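You operate a simulated robot arm through the tools that you are given. There is no shell and no other tool. Be economical: measure what you need, move in short steps, check, and stop when the job is done.

The job below is to be done with a simulated robot arm. You get a single attempt, and the scene is never put back.

JOB
Turn the radio knob to 4.
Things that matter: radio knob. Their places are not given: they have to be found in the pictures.

It is judged by the outcome, as a careful person would: the job done as asked, and still so three seconds after it is handed in. It fails if anything else is knocked over, pushed out of place, dropped, spilled or broken.

ROBOT AND FRAMES
A 7-joint arm with a two-finger parallel gripper, fixed in place. Base frame: the origin is at the foot of the arm, x ahead of it, y to its left, z up; the work surface is at about z = 0.816. Readings come in m, degrees, newtons and seconds.
With the tool pointing down near the work surface it reaches from about 0.24 to 0.68 m from the base axis. Its first joint turns from -66.0 to 66.0 degrees. Payload 2.4 kg.
The tool frame sits at the grasp point between the pads (the TCP): z along the fingers, y along the line on which they close. The tips reach 0.03 m beyond it. The gripper opens to 0.094 m. The fingers are 0.028 m wide and 0.01 m thick; the gripper's body (0.05 by 0.096 m) begins 0.055 m behind the TCP.
Orientation is that of the tool frame in the base frame, as a unit quaternion [x, y, z, w]. With the fingers straight down and closing along the base's y, the tool's x points along the base's -x, its y along +y and its z along -z.

CONTROLS
- The arm moves only by the tool servo_tool. Its argument "commands" is one flat list of numbers, 7 for each row, row after row: the opening in per cent of the stroke, from 0 (shut) to 100 (fully open), then the shift along the base's x, y, z in m, then the turn, a rotation vector about the base's x, y, z in degrees. In form: [jaw, dx, dy, dz, rx, ry, rz, jaw, dx, dy, dz, rx, ry, rz, ...]. A call has 1 to 8 rows; each row shifts and turns the commanded pose from where the row before left it. A row lasts 0.2 s, in which the tool goes at most 0.05 m and 8.6 degrees; a call with a longer step from one row to the next is refused whole, and so is a gripper value outside its range. Where a pose cannot be reached the arm comes as near as it can. A force on the tool above 40 N (or 10 N above the force at the start of the call, whichever is more), or a blocked arm, ends the call early, and 0.2 s more pass. Each finger travels about 0.153 m/s and halts on what it meets, pressing with about 28 N; the grip force reading is that of the motor and also rises with nothing between the fingers. The clock runs only during rows and for 0.2 s after the last one: add rows that do not move to give the fingers time. It gives the time, the measured TCP pose, the force on the tool (base axes), the opening and the grip force at its end, in the units of the frame above (readings bear some noise), and new pictures: "views" is both (left out), scene, wrist or none.
- Cameras (640 x 400 px; columns grow to the right, rows downward): "scene" is fixed at [0.0192, 0.4567, 1.4508]; the picture's right is [-0.91, -0.42, 0.00], its down [-0.21, 0.47, -0.86] and it looks along [0.36, -0.78, -0.52] (base axes); focal length 334 px, centre (320, 200). "wrist" rides on the gripper at [-0.037, 0, -0.058] in the tool frame; the picture's right is [0.00, -1.00, 0.00], its down [0.97, 0.00, -0.24] and it looks along [0.24, 0.00, 0.97] (tool axes); focal length 218 px, centre (320, 200).
- probe_pixels(camera, pixels): for up to 12 pixels [column, row] of the newest picture of that camera ("zoom" is the newest enlarged one), the place [x, y, z] in the base frame of the surface seen there, good to about 0.002 m. The clock stands still meanwhile.
- enlarge(camera, box): a new picture of the part [left, top, right, bottom] of that camera's present view, enlarged. The clock stands still meanwhile.
- sign_off(): hands the job in; it is judged then, once.

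Keep the steps short. Do not move on a guess: measure, check each grasp and each placing, and mend mistakes. In all there are 60 turns and 150 pictures (those below and enlarged ones count). Leave the gripper open and the arm clear of the work at the hand-in unless told otherwise, and finish with a single line.

The tools are called after ">>>" as a command line: name --argument value ..., lists and objects as JSON in quotes. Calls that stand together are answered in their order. servo_tool: Moves the arm, as the interface text tells. Its arguments: {"type":"object","properties":{"commands":{"type":"array"},"views":{"type":"string","enum":["both","scene","wrist","none"]}},"required":["commands"]} The other tools are called the same way: probe_pixels (camera, pixels) gives the place of the surface under pixels of a picture; enlarge (camera, box) takes an enlarged picture of a part of a camera's view; sign_off () hands the job in.

At the start:

```text
time: 0.0
ee_pos: [0.3711, -0.2492, 1.0199]
tool_rot: [0.001, 1.0, 0.0, 0.001]
contact_force: [0.5, 0.0, 0.1]
width: 0.094
finger_force: 0.0
```

scene: 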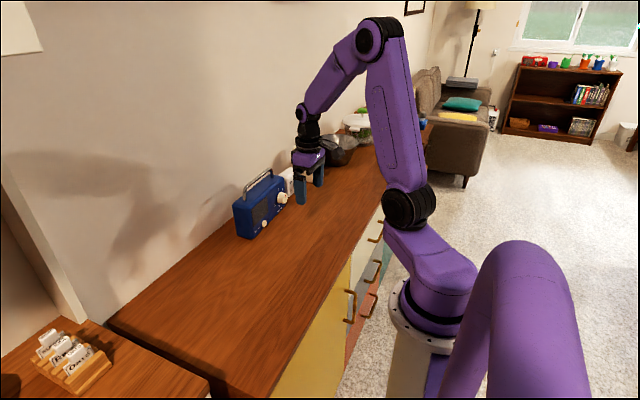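
wrist: 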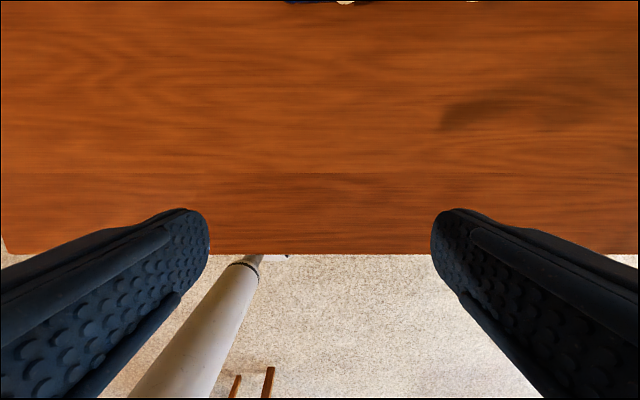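

The blue radio is at about (262,205) in the scene picture, with a knob near (283,198). I'll enlarge that area.

>>> enlarge --camera "scene" --box '[222, 160, 318, 240]'

>>> probe_pixels --camera "scene" --pixels '[[283, 198], [264, 223], [258, 212], [246, 226], [240, 210], [275, 178], [250, 238], [284, 210]]'

```text
5.00 times, centred on (270, 200) of scene
```

zoom: 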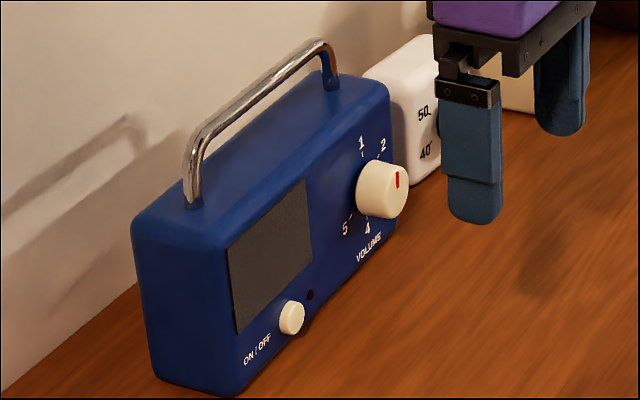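

```text
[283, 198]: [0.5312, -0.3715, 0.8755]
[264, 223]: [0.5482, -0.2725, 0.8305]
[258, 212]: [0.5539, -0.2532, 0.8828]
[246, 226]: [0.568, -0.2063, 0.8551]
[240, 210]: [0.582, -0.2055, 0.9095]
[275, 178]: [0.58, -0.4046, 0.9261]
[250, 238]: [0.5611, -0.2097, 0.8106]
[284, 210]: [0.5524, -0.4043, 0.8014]
```

The knob, zoom (383,190), has its red mark near 2. I'll measure the knob, its face, and the labels.

>>> probe_pixels --camera "zoom" --pixels '[[361, 143], [383, 145], [367, 228], [345, 228], [398, 180], [392, 192], [395, 168], [393, 215], [384, 190], [405, 190], [372, 190], [330, 200]]'

>>> enlarge --camera "scene" --box '[270, 183, 302, 213]'

```text
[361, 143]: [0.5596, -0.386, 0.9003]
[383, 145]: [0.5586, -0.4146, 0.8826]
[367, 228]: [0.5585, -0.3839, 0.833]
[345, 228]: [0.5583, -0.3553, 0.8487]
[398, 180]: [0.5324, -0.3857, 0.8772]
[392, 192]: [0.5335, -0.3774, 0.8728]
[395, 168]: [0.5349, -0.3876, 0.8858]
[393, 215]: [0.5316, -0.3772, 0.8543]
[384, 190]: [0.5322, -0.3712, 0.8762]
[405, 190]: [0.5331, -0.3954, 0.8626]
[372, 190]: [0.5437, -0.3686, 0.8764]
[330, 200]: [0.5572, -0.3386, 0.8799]
```

```text
13.33 times, centred on (286, 198) of scene
```

zoom: 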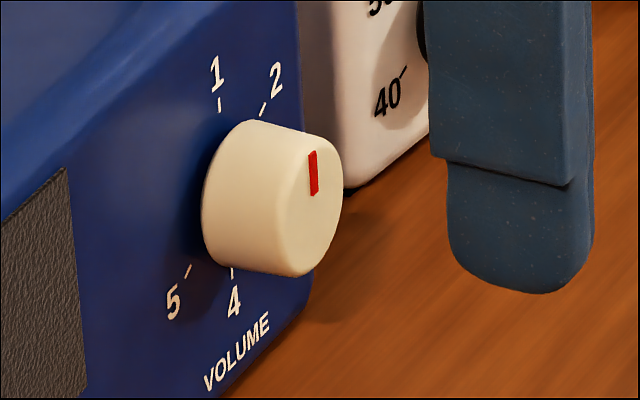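

>>> probe_pixels --camera "zoom" --pixels '[[220, 109], [219, 97], [260, 115], [265, 105], [232, 278], [190, 266], [185, 277], [313, 155], [315, 190], [380, 160], [340, 170], [334, 230]]'

>>> probe_pixels --camera "zoom" --pixels '[[338, 185], [339, 200], [335, 175], [300, 270], [282, 260], [280, 240], [285, 200], [325, 145], [308, 145], [298, 272], [300, 165], [315, 255]]'

```text
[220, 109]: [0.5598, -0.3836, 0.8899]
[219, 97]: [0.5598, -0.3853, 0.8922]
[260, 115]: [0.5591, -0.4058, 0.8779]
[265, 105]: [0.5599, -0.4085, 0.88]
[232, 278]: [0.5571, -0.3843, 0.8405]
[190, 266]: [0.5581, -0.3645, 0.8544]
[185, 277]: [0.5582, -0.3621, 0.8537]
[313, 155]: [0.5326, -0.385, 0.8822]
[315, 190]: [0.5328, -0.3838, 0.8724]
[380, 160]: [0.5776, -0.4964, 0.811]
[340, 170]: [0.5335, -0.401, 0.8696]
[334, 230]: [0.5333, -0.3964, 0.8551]
```

```text
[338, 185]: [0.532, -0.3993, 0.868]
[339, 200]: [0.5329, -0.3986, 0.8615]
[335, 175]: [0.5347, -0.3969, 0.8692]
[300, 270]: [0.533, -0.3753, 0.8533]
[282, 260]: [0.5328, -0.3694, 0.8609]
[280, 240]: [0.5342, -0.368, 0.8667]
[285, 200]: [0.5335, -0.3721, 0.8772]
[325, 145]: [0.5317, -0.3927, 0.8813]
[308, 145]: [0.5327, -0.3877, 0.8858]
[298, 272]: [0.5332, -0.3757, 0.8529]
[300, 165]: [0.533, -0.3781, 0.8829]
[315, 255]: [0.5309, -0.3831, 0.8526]
```

The knob's axis runs along x. Its front is at x≈0.533, the centre is at y≈-0.3845, z≈0.868, and the radius is about 17 mm. The ticks are 60° apart: 1 at the top, 2 at 60°, 3 at 120°, 4 straight down, 5 at 240°. The red mark points up, so it's at 1. It needs 180° clockwise, which is +x rotation. I'll tilt the tool to point forward, 25° below horizontal, and stay well short of the radio.

>>> servo_tool --commands '[100, 0.004, -0.017, 0, 0, -8.125, 0, 100, 0.004, -0.017, 0, 0, -8.125, 0, 100, 0.004, -0.017, -0.01, 0, -8.125, 0, 100, 0.004, -0.017, -0.01, 0, -8.125, 0, 100, 0.004, -0.017, -0.01, 0, -8.125, 0, 100, 0.004, -0.017, -0.01, 0, -8.125, 0, 100, 0.004, -0.017, -0.01, 0, -8.125, 0, 100, 0.004, -0.0163, -0.01, 0, -8.125, 0]'

```text
time: 1.8
ee_pos: [0.4012, -0.3862, 0.9622]
tool_rot: [0.0, 0.843, 0.0, 0.538]
contact_force: [-0.4, 0.3, -0.2]
width: 0.094
finger_force: 0.1
```

scene: 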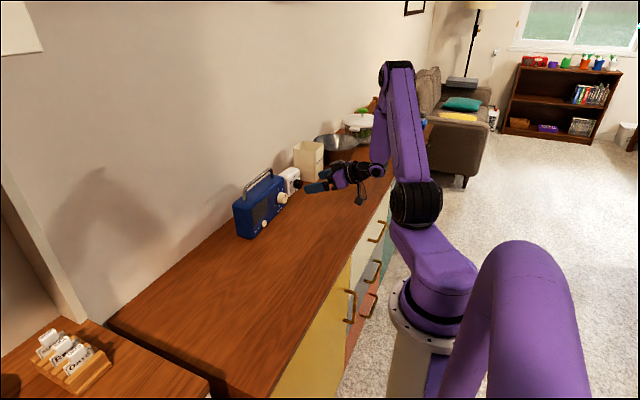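
wrist: 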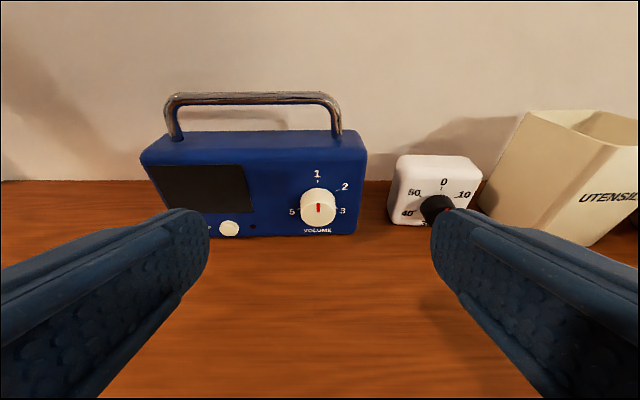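

The wrist view shows the dial well. I'll enlarge it and probe the knob.

>>> enlarge --camera "wrist" --box '[278, 160, 358, 240]'

>>> probe_pixels --camera "wrist" --pixels '[[318, 208], [302, 208], [334, 208], [318, 192], [318, 224], [390, 205], [398, 170], [438, 210], [230, 228], [343, 210], [330, 300]]'

```text
5.00 times, centred on (318, 200) of wrist
```

zoom: 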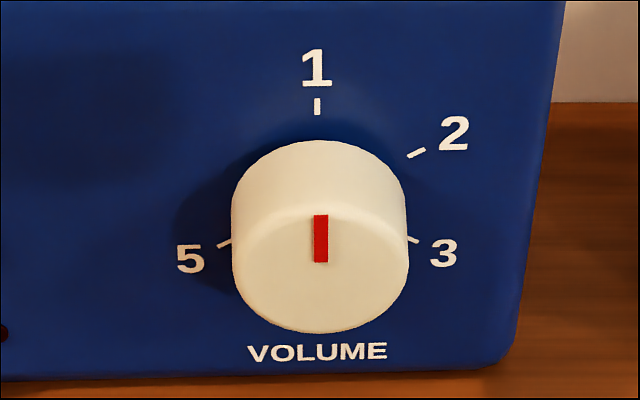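

```text
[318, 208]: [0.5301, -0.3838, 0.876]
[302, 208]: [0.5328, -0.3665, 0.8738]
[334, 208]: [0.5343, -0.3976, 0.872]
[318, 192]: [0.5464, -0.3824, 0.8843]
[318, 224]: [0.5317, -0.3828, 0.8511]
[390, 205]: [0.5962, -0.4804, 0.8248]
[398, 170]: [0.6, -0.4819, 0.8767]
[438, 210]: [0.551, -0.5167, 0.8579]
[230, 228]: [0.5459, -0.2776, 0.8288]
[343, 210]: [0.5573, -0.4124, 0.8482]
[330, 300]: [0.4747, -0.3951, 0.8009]
```

The knob centre is confirmed at about (y -0.383, z 0.8675). The neighbouring timer starts beyond y≈-0.48, so it's clear. I'll roll the hand -45° about x at a standoff, partly close the jaw, and lower into line.

>>> servo_tool --commands '[65, 0.007, 0.0018, -0.0145, -7.5, 0, 0, 65, 0.007, 0.0018, -0.0145, -7.5, 0, 0, 65, 0.007, 0.0018, -0.0145, -7.5, 0, 0, 65, 0.007, 0.0018, -0.0145, -7.5, 0, 0, 65, 0.007, 0.0018, -0.0145, -7.5, 0, 0, 65, 0.007, 0.0016, -0.0145, -7.5, 0, 0, 65, 0, 0, 0, 0, 0, 0]'

```text
time: 3.4
ee_pos: [0.448, -0.4016, 0.884]
tool_rot: [-0.191, 0.789, -0.294, 0.505]
contact_force: [-0.1, -0.6, 0.5]
width: 0.061
finger_force: 0.1
out of reach, approached as far as the arm can: row 1, 2, 6
```

scene: 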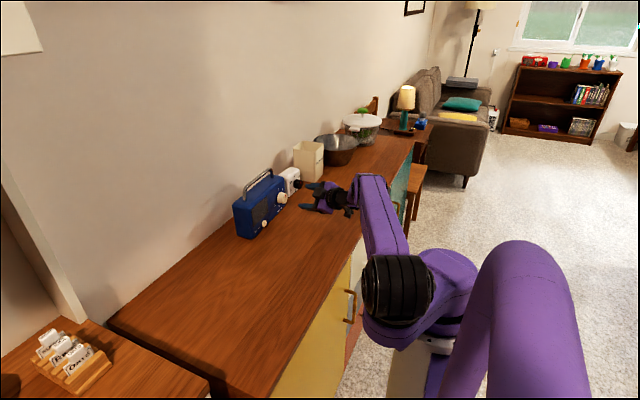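
wrist: 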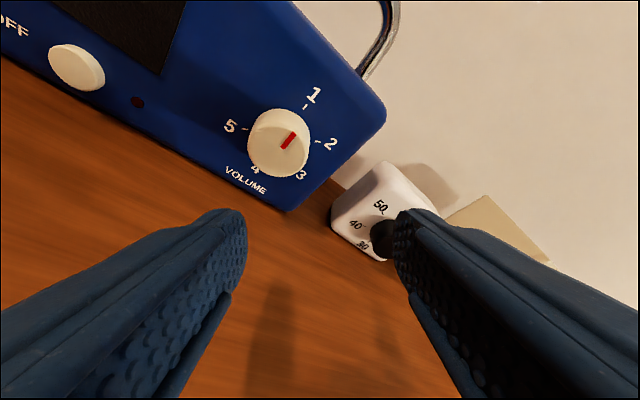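

The arm couldn't quite reach this pose: y is -0.402 and the roll about -42°. Forward poses should be easier, so I'll move toward x=0.48 in line with the knob, staying short of it, then check.

>>> servo_tool --commands '[65, 0.01, 0.005, -0.002, 0, 0, 0, 65, 0.01, 0.005, -0.002, 0, 0, 0, 65, 0.01, 0.005, -0.002, 0, 0, 0, 65, 0, 0.005, -0.002, 0, 0, 0, 65, 0, 0, 0, 0, 0, 0]'

```text
time: 4.6
ee_pos: [0.4824, -0.3874, 0.8765]
tool_rot: [-0.189, 0.789, -0.296, 0.504]
contact_force: [0.6, -0.6, -0.3]
width: 0.0611
finger_force: 0.1
out of reach, approached as far as the arm can: row 4
```

scene: 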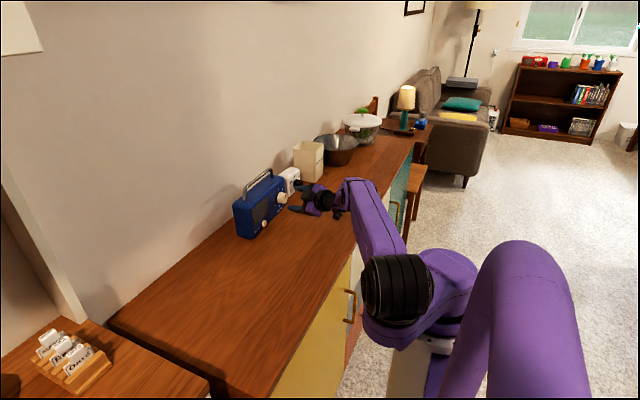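
wrist: 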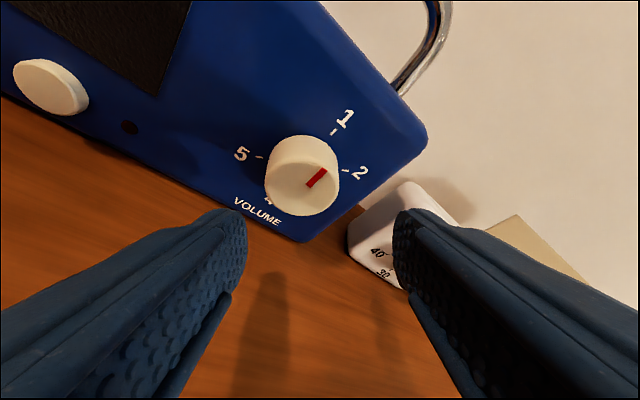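

Still limited by a joint. I'll ease the roll back by about 12° (to -30°) and correct y to -0.378.

>>> servo_tool --commands '[65, 0, 0.002, 0, 4, 0, 0, 65, 0, 0.003, 0, 4, 0, 0, 65, 0, 0.004, 0, 4, 0, 0, 65, 0, 0, 0, 0, 0, 0]'

```text
time: 5.6
ee_pos: [0.4819, -0.3793, 0.8768]
tool_rot: [-0.136, 0.816, -0.211, 0.521]
contact_force: [0.8, -1.7, -0.9]
width: 0.0611
finger_force: 0.0
```

scene: 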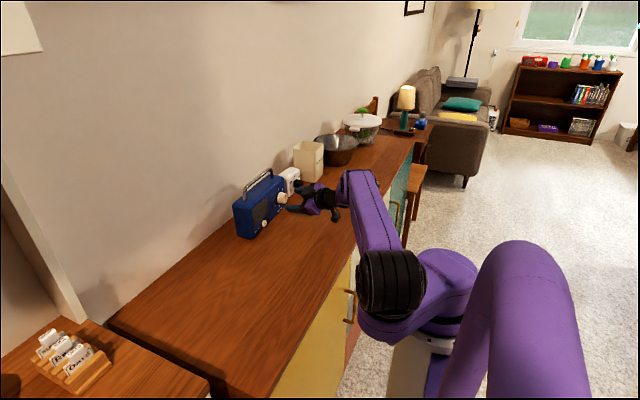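
wrist: 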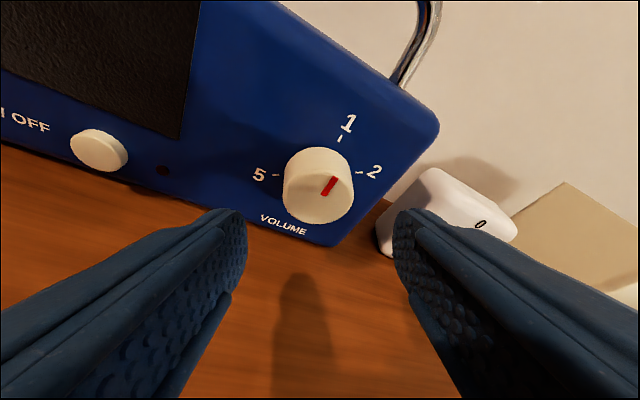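

The pose is now as asked: roll about -29° and y -0.379, with the knob centred between the fingers at (319,185). I'll advance 39 mm so the pads straddle it.

>>> servo_tool --commands '[65, 0.01, 0.0003, 0, 0, 0, 0, 65, 0.01, 0.0003, 0, 0, 0, 0, 65, 0.01, 0.0002, 0, 0, 0, 0, 65, 0.009, 0.0002, 0, 0, 0, 0, 65, 0, 0, 0, 0, 0, 0]'

```text
time: 6.8
ee_pos: [0.5215, -0.3781, 0.8757]
tool_rot: [-0.136, 0.816, -0.211, 0.521]
contact_force: [0.0, 0.5, -1.3]
width: 0.0614
finger_force: 0.0
```

scene: 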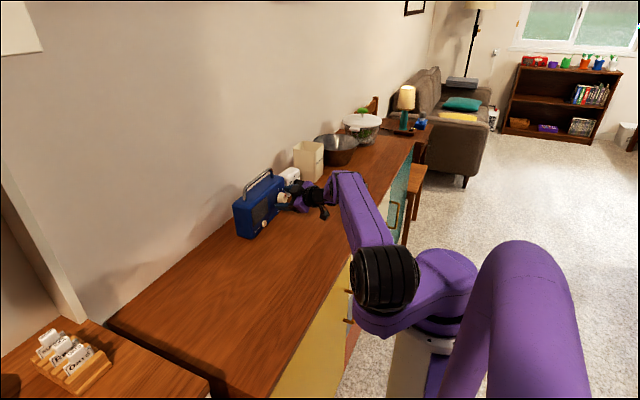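
wrist: 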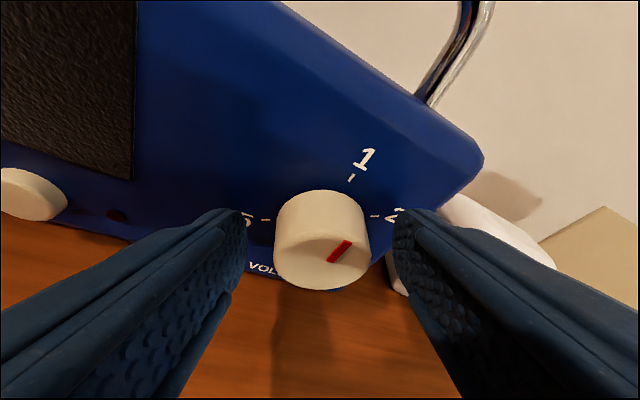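

The knob is centred between the pads at (321,240), with no contact. Closing now.

>>> servo_tool --commands '[50, 0, 0, 0, 0, 0, 0, 40, 0, 0, 0, 0, 0, 0, 30, 0, 0, 0, 0, 0, 0, 30, 0, 0, 0, 0, 0, 0]' --views "wrist"

```text
time: 7.8
ee_pos: [0.5206, -0.3772, 0.8762]
tool_rot: [-0.136, 0.816, -0.211, 0.522]
contact_force: [1.0, -2.6, 1.2]
width: 0.0375
finger_force: 28.4
```

wrist: 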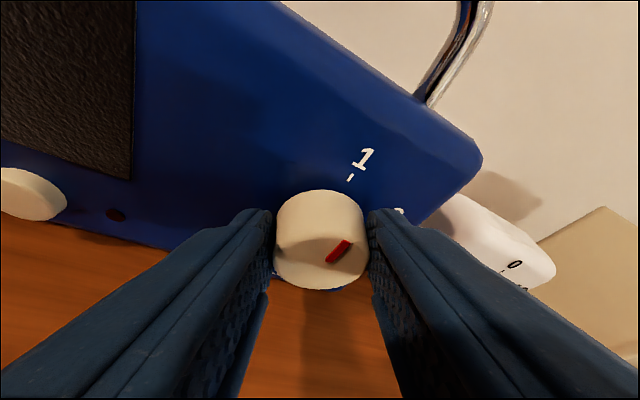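

Gripped: 37.5 mm across, 28 N. I'll turn the first 29° clockwise about the knob axis.

>>> servo_tool --commands '[30, 0, -0.0009, 0.0005, 5.8, 0, 0, 30, 0, -0.001, 0.0004, 5.8, 0, 0, 30, 0, -0.001, 0.0003, 5.8, 0, 0, 30, 0, -0.0011, 0.0001, 5.8, 0, 0, 30, 0, -0.0011, 0, 5.8, 0, 0, 30, 0, 0, 0, 0, 0, 0]'

```text
time: 9.2
ee_pos: [0.5202, -0.3834, 0.8768]
tool_rot: [0.001, 0.842, 0.0, 0.539]
contact_force: [-3.4, -3.9, 3.2]
width: 0.0371
finger_force: 27.8
```

scene: 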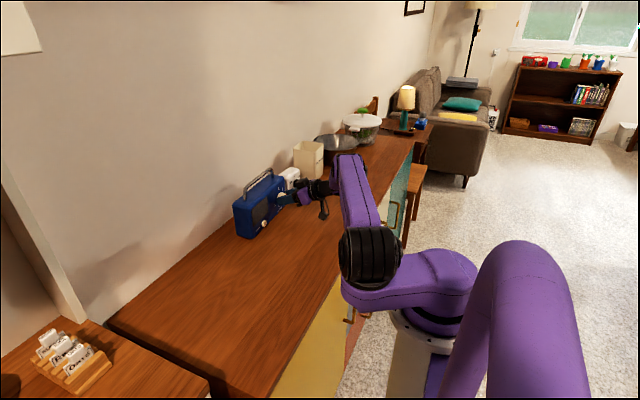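
wrist: 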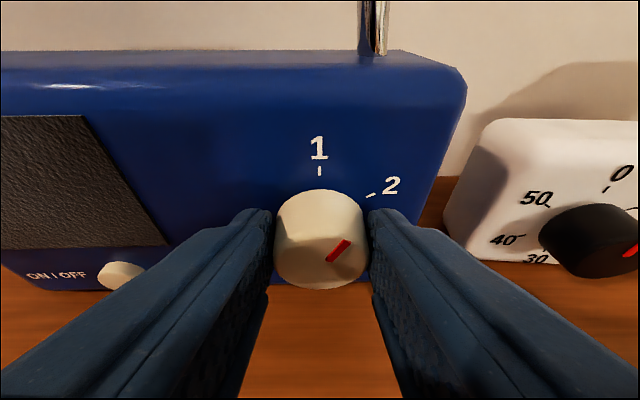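

The mark turned with the hand and now points about 30° past 1. I'll continue another 46°.

>>> servo_tool --commands '[30, 0, -0.00106, 0, 5.8, 0, 0, 30, 0, -0.00105, -0.0002, 5.8, 0, 0, 30, 0, -0.00103, -0.0003, 5.8, 0, 0, 30, 0, -0.001, -0.0004, 5.8, 0, 0, 30, 0, -0.00095, -0.0005, 5.8, 0, 0, 30, 0, -0.0009, -0.0006, 5.8, 0, 0, 30, 0, -0.00084, -0.0006, 5.8, 0, 0, 30, 0, -0.00077, -0.0007, 5.8, 0, 0]'

```text
time: 11.0
ee_pos: [0.5209, -0.3898, 0.8725]
tool_rot: [0.212, 0.774, 0.331, 0.495]
contact_force: [-0.8, -2.4, 5.7]
width: 0.0374
finger_force: 28.1
```

scene: 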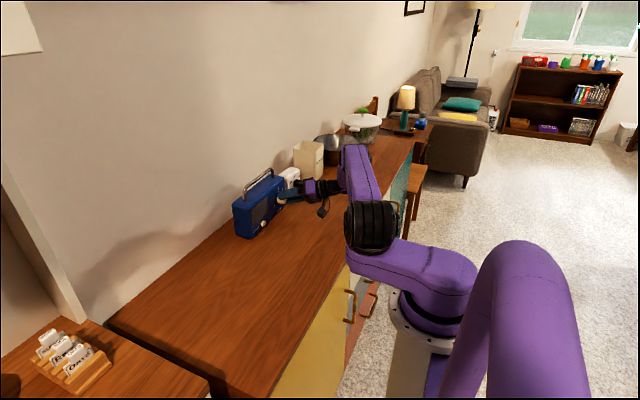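
wrist: 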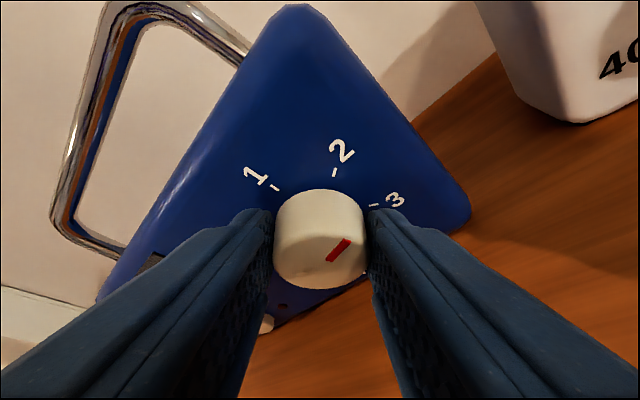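

About 75° turned. I'll open the jaw (to 61 mm) and check the knob stays put.

>>> servo_tool --commands '[50, 0, 0, 0, 0, 0, 0, 65, 0, 0, 0, 0, 0, 0, 65, 0, 0, 0, 0, 0, 0]' --views "wrist"

```text
time: 11.8
ee_pos: [0.5203, -0.389, 0.8728]
tool_rot: [0.211, 0.775, 0.332, 0.495]
contact_force: [-0.4, 0.2, 1.0]
width: 0.0612
finger_force: 0.0
```

wrist: 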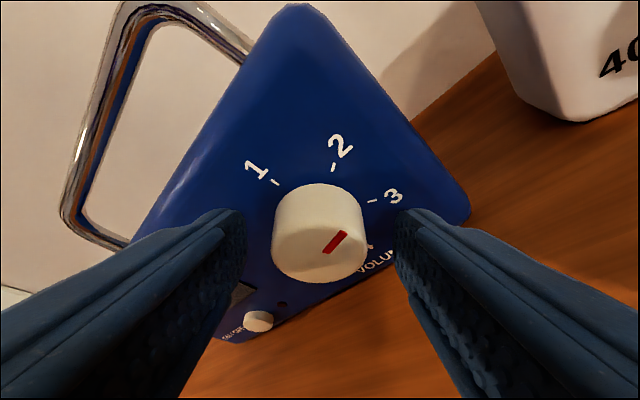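

The knob holds. I'll roll the open hand back around it.

>>> servo_tool --commands '[65, 0, 0.00114, 0.001, -8.4, 0, 0, 65, 0, 0.00128, 0.00086, -8.4, 0, 0, 65, 0, 0.00139, 0.00066, -8.4, 0, 0, 65, 0, 0.00147, 0.00045, -8.4, 0, 0, 65, 0, 0.00152, 0.00023, -8.4, 0, 0, 65, 0, 0.00154, 0, -8.4, 0, 0, 65, 0, 0.00152, -0.0002, -8.4, 0, 0, 65, 0, 0.00147, -0.00044, -8.4, 0, 0]' --views "none"

>>> servo_tool --commands '[65, 0, 0.0013, -0.0006, -8.4, 0, 0, 65, 0, 0, 0, 0, 0, 0]' --views "wrist"

```text
time: 13.6
ee_pos: [0.5213, -0.379, 0.8767]
tool_rot: [-0.098, 0.829, -0.154, 0.529]
contact_force: [-0.1, 0.0, -0.3]
width: 0.061
finger_force: 0.0
```

```text
time: 14.2
ee_pos: [0.5205, -0.3759, 0.875]
tool_rot: [-0.137, 0.815, -0.213, 0.521]
contact_force: [0.5, -0.7, -1.1]
width: 0.0614
finger_force: 0.1
```

wrist: 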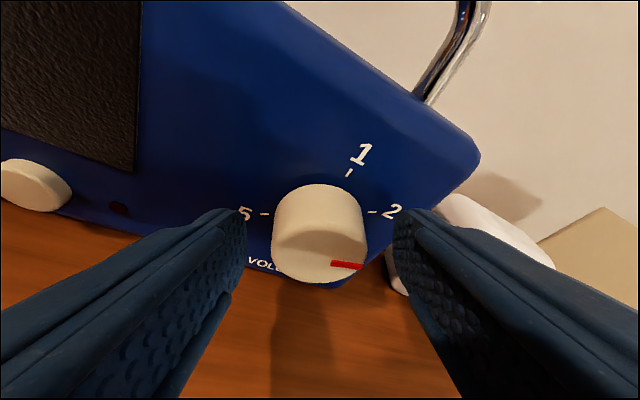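

The hand is back at about -29° with the knob still centred, and the mark is now between 2 and 3. I'll grip again and turn.

>>> servo_tool --commands '[50, 0, 0, 0, 0, 0, 0, 40, 0, 0, 0, 0, 0, 0, 30, 0, 0, 0, 0, 0, 0, 30, 0, 0, 0, 0, 0, 0]' --views "none"

>>> servo_tool --commands '[30, 0, -0.0009, 0.0005, 5.8, 0, 0, 30, 0, -0.001, 0.0004, 5.8, 0, 0, 30, 0, -0.001, 0.0003, 5.8, 0, 0, 30, 0, -0.0011, 0.0001, 5.8, 0, 0, 30, 0, -0.0011, 0, 5.8, 0, 0, 30, 0, -0.00106, 0, 5.8, 0, 0, 30, 0, -0.00105, -0.0002, 5.8, 0, 0]' --views "wrist"

```text
time: 15.2
ee_pos: [0.5204, -0.3765, 0.8754]
tool_rot: [-0.136, 0.815, -0.214, 0.521]
contact_force: [-0.9, 1.6, -0.1]
width: 0.0372
finger_force: 27.5
```

```text
time: 16.8
ee_pos: [0.5238, -0.3847, 0.8762]
tool_rot: [0.053, 0.839, 0.085, 0.536]
contact_force: [0.2, 1.0, 1.0]
width: 0.0367
finger_force: 27.7
```

wrist: 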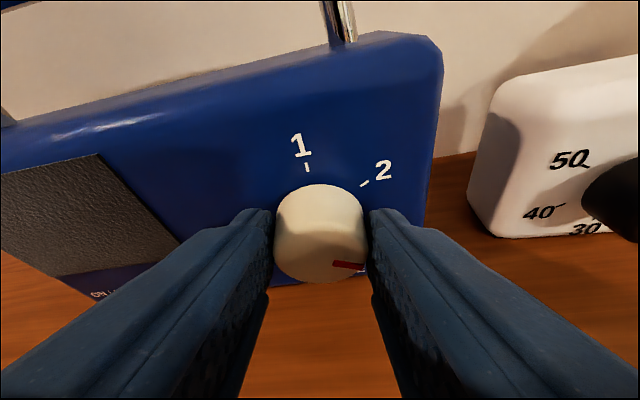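

The knob is turning with the hand. x has drifted forward about 3 mm, so I'll ease back slightly while continuing to about +46°.

>>> servo_tool --commands '[30, -0.001, -0.00103, -0.0003, 5.8, 0, 0, 30, -0.001, -0.001, -0.0004, 5.8, 0, 0, 30, 0, -0.00095, -0.0005, 5.8, 0, 0, 30, 0, -0.0009, -0.0006, 5.8, 0, 0, 30, 0, -0.00084, -0.0006, 5.8, 0, 0, 30, 0, -0.00077, -0.0007, 5.8, 0, 0, 30, 0, 0, 0, 0, 0, 0]' --views "none"

>>> servo_tool --commands '[50, 0, 0, 0, 0, 0, 0, 65, 0, 0, 0, 0, 0, 0, 65, 0, 0, 0, 0, 0, 0]' --views "both"

```text
time: 18.4
ee_pos: [0.5193, -0.3885, 0.8729]
tool_rot: [0.211, 0.775, 0.331, 0.495]
contact_force: [-1.6, 0.0, 0.2]
width: 0.0371
finger_force: 27.6
```

```text
time: 19.2
ee_pos: [0.5196, -0.3889, 0.8734]
tool_rot: [0.211, 0.775, 0.331, 0.495]
contact_force: [0.7, 0.5, 0.2]
width: 0.0613
finger_force: 0.0
```

scene: 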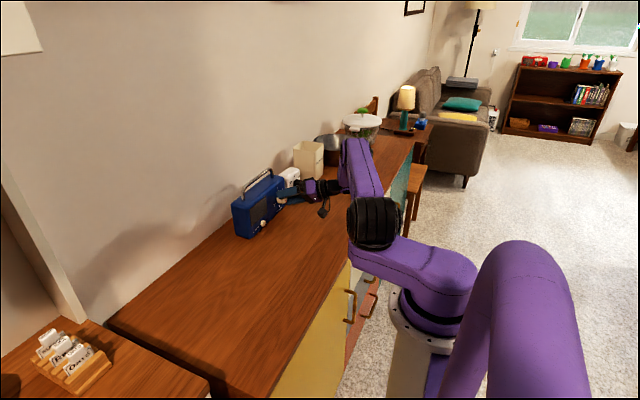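
wrist: 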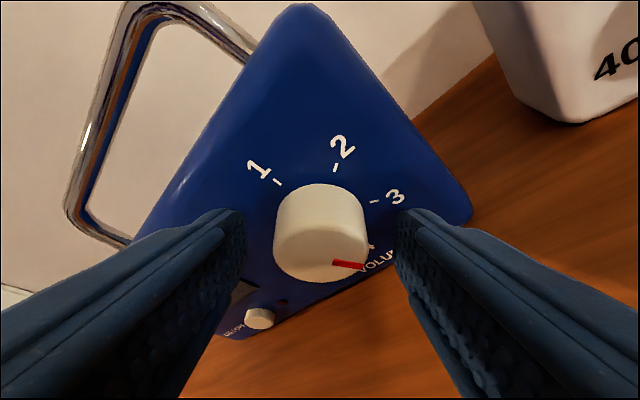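

The mark is close to 4. I'll measure its angle, and check whether the radio moved at all (the scene picture hints at a pixel or so).

>>> enlarge --camera "wrist" --box '[260, 170, 420, 290]'

>>> probe_pixels --camera "wrist" --pixels '[[335, 263], [361, 267], [348, 265], [276, 240], [279, 183], [276, 181], [336, 166], [375, 202], [300, 8], [465, 210]]'

>>> probe_pixels --camera "scene" --pixels '[[246, 226], [240, 210], [258, 212], [264, 223]]'

>>> enlarge --camera "scene" --box '[222, 160, 318, 240]'

```text
3.33 times, centred on (340, 230) of wrist
```

zoom: 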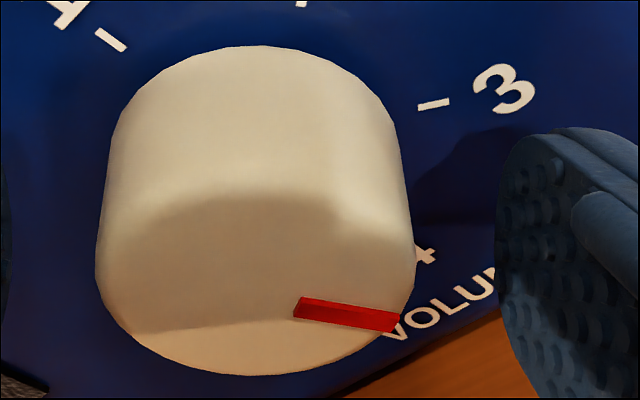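

```text
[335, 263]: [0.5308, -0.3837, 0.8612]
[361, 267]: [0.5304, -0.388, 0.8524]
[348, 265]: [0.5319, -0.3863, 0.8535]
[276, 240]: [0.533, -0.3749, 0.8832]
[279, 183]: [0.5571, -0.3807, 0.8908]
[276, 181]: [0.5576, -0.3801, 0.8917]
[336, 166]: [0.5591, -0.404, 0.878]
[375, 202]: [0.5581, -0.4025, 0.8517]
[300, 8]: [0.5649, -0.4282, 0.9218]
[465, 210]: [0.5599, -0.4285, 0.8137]
```

```text
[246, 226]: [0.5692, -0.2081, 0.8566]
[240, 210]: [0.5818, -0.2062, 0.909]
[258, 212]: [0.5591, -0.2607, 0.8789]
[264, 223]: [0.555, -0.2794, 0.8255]
```

```text
5.00 times, centred on (270, 200) of scene
```

zoom: 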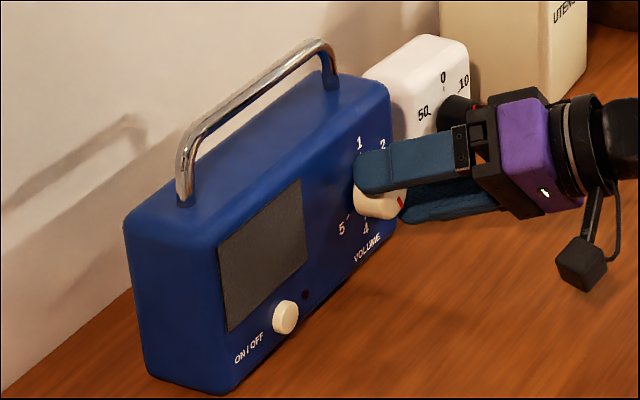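

The mark is at about 150–155°, so roughly 29° remain. The radio has yawed slightly: its left end went back about 4 mm, while the right end is unchanged. I'll roll the open hand back to about -12° for a gentle final turn.

>>> servo_tool --commands '[65, 0, 0.00114, 0.001, -8.4, 0, 0, 65, 0, 0.00128, 0.00086, -8.4, 0, 0, 65, 0, 0.00139, 0.00066, -8.4, 0, 0, 65, 0, 0.00147, 0.00045, -8.4, 0, 0, 65, 0, 0.00152, 0.00023, -8.4, 0, 0, 65, 0, 0.00154, 0, -8.4, 0, 0, 65, 0, 0.00152, -0.0002, -8.4, 0, 0, 65, 0, 0, 0, 0, 0, 0]' --views "wrist"

>>> enlarge --camera "wrist" --box '[240, 170, 400, 290]'

```text
time: 21.0
ee_pos: [0.5187, -0.38, 0.8748]
tool_rot: [-0.061, 0.837, -0.093, 0.535]
contact_force: [-0.2, 0.2, 0.7]
width: 0.0612
finger_force: 0.0
```

wrist: 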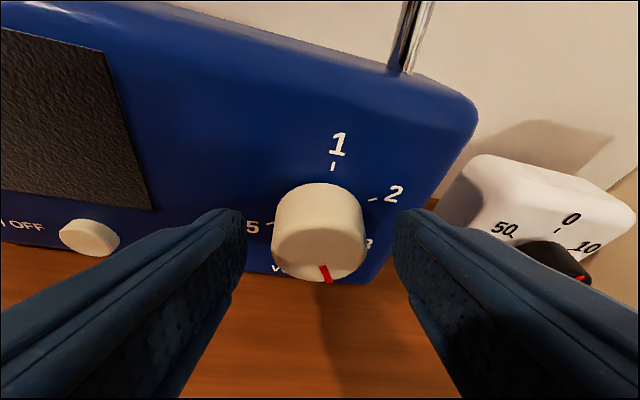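

```text
3.33 times, centred on (320, 230) of wrist
```

zoom: 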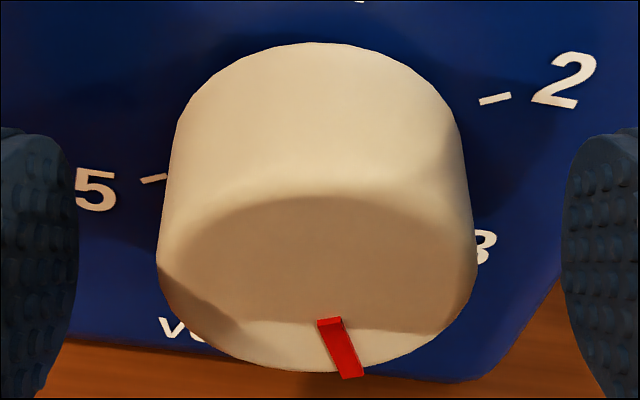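

The mark is at about 152° in the radio's frame, so 28° remain. I'll grip and turn 28°.

>>> servo_tool --commands '[50, 0, 0, 0, 0, 0, 0, 40, 0, 0, 0, 0, 0, 0, 30, 0, 0, 0, 0, 0, 0, 30, 0, 0, 0, 0, 0, 0]' --views "none"

>>> servo_tool --commands '[30, 0, -0.001, 0.0002, 5.6, 0, 0, 30, 0, -0.001, 0.0001, 5.6, 0, 0, 30, 0, -0.001, 0, 5.6, 0, 0, 30, 0, -0.001, -0.0001, 5.6, 0, 0, 30, 0, -0.001, -0.0002, 5.6, 0, 0, 30, 0, 0, 0, 0, 0, 0]' --views "none"

>>> servo_tool --commands '[50, 0, 0, 0, 0, 0, 0, 65, 0, 0, 0, 0, 0, 0, 65, 0, 0, 0, 0, 0, 0]' --views "wrist"

>>> enlarge --camera "wrist" --box '[240, 170, 400, 290]'

```text
time: 22.0
ee_pos: [0.519, -0.381, 0.8765]
tool_rot: [-0.06, 0.838, -0.093, 0.535]
contact_force: [-0.6, 0.8, 0.5]
width: 0.0364
finger_force: 28.2
```

```text
time: 23.4
ee_pos: [0.5191, -0.387, 0.8768]
tool_rot: [0.072, 0.835, 0.113, 0.534]
contact_force: [0.0, -1.5, -0.8]
width: 0.0366
finger_force: 28.1
```

```text
time: 24.2
ee_pos: [0.5193, -0.3866, 0.8765]
tool_rot: [0.071, 0.835, 0.113, 0.534]
contact_force: [-0.2, -0.4, 0.2]
width: 0.0609
finger_force: 0.0
```

wrist: 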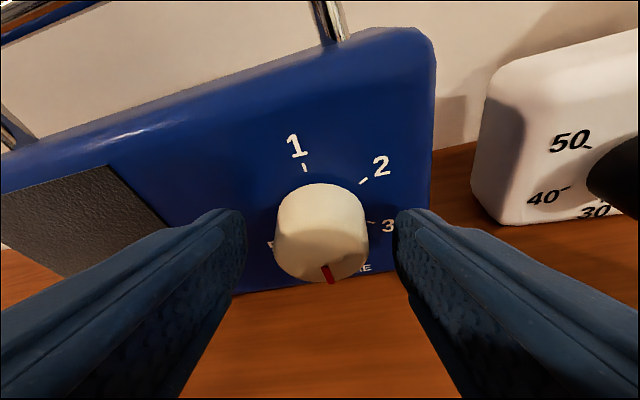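

```text
3.33 times, centred on (320, 230) of wrist
```

zoom: 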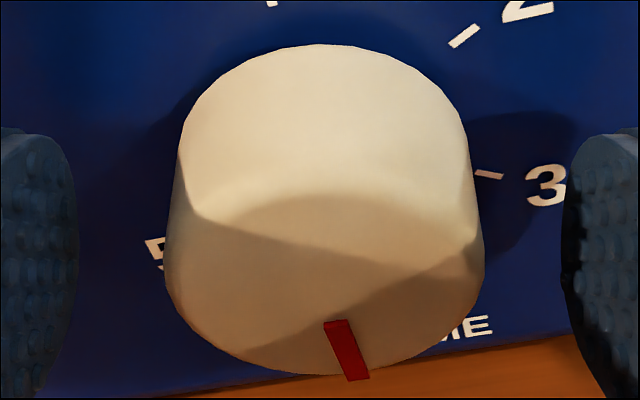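

The mark looks near straight down in the radio's frame. I'll back off along -x and level the roll to view it properly.

>>> servo_tool --commands '[65, -0.01, 0, 0, 0, 0, 0, 65, -0.015, 0, 0, 0, 0, 0, 65, -0.02, 0, 0, 0, 0, 0, 65, -0.02, 0, 0.005, -5.2, 0, 0, 65, -0.02, 0, 0.01, -5.2, 0, 0, 65, -0.02, 0, 0.01, -5, 0, 0, 65, 0, 0, 0, 0, 0, 0]'

>>> enlarge --camera "wrist" --box '[270, 160, 366, 240]'

>>> enlarge --camera "scene" --box '[222, 160, 318, 240]'

```text
time: 25.8
ee_pos: [0.4145, -0.383, 0.9005]
tool_rot: [-0.001, 0.842, -0.001, 0.539]
contact_force: [0.3, -0.5, 0.3]
width: 0.061
finger_force: 0.1
```

scene: 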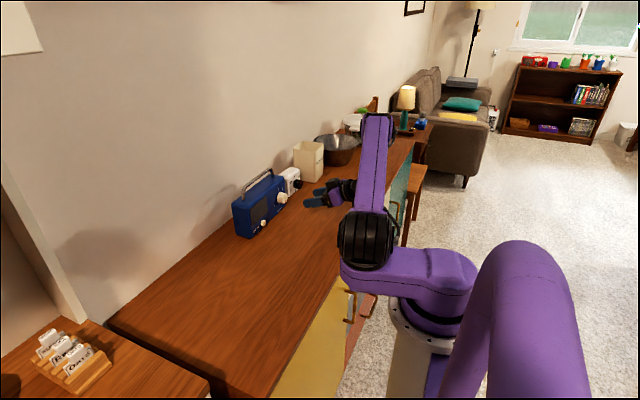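
wrist: 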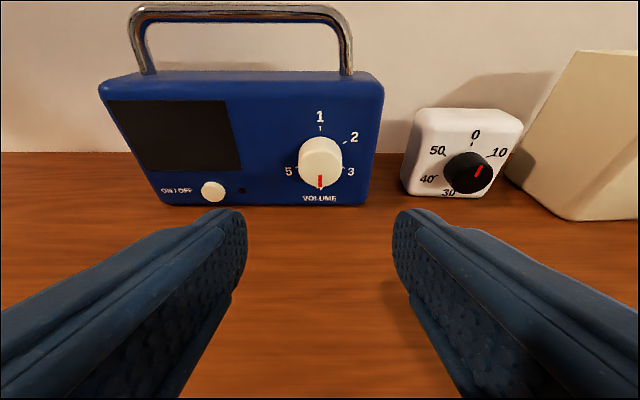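

```text
5.00 times, centred on (318, 200) of wrist
```

zoom: 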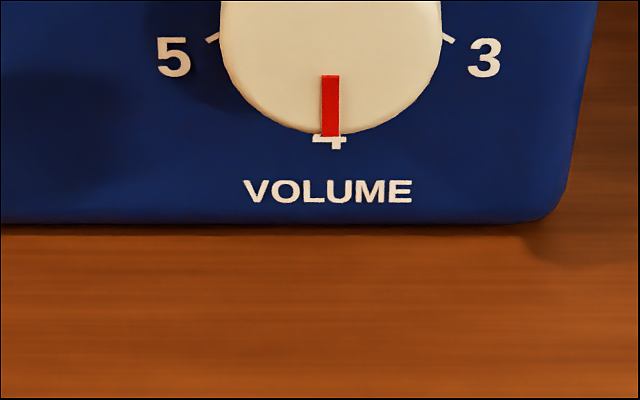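

```text
5.00 times, centred on (270, 200) of scene
```

zoom: 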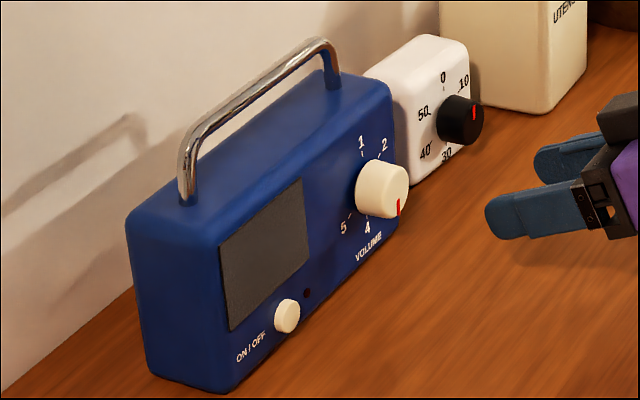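

The mark sits exactly on 4. The radio's left end is only a few mm off, and everything else is in place. I'll open the gripper fully and raise the arm clear.

>>> servo_tool --commands '[80, 0, 0, 0.02, 0, 0, 0, 100, 0, 0, 0.03, 0, 0, 0, 100, 0, 0, 0.03, 0, 0, 0, 100, 0, 0, 0, 0, 0, 0, 100, 0, 0, 0, 0, 0, 0]'

```text
time: 27.0
ee_pos: [0.4138, -0.383, 0.9807]
tool_rot: [0.0, 0.843, 0.0, 0.538]
contact_force: [0.0, -0.6, -0.7]
width: 0.0939
finger_force: 0.1
```

scene: 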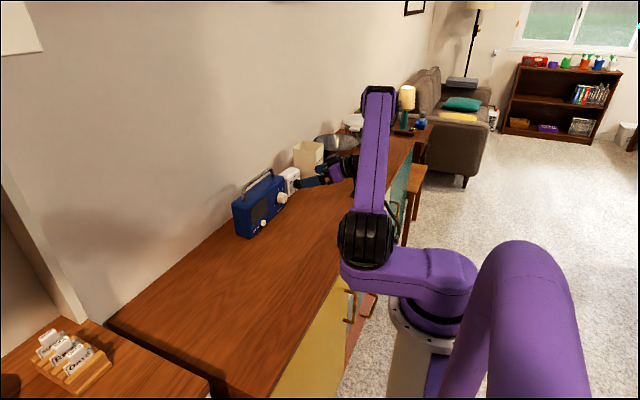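
wrist: 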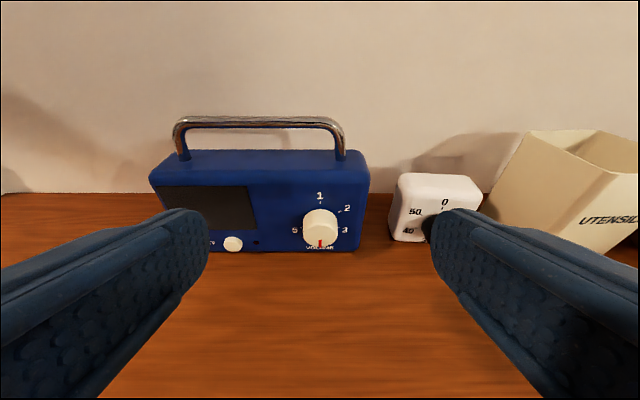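

The arm is clear, the gripper is open, and the knob still points to 4. Handing in.

>>> sign_off

```text
The job is handed in.
```

The radio knob is turned to 4 and stayed there after release; the radio's left end shifted back about 4 mm during turning, and nothing else moved.
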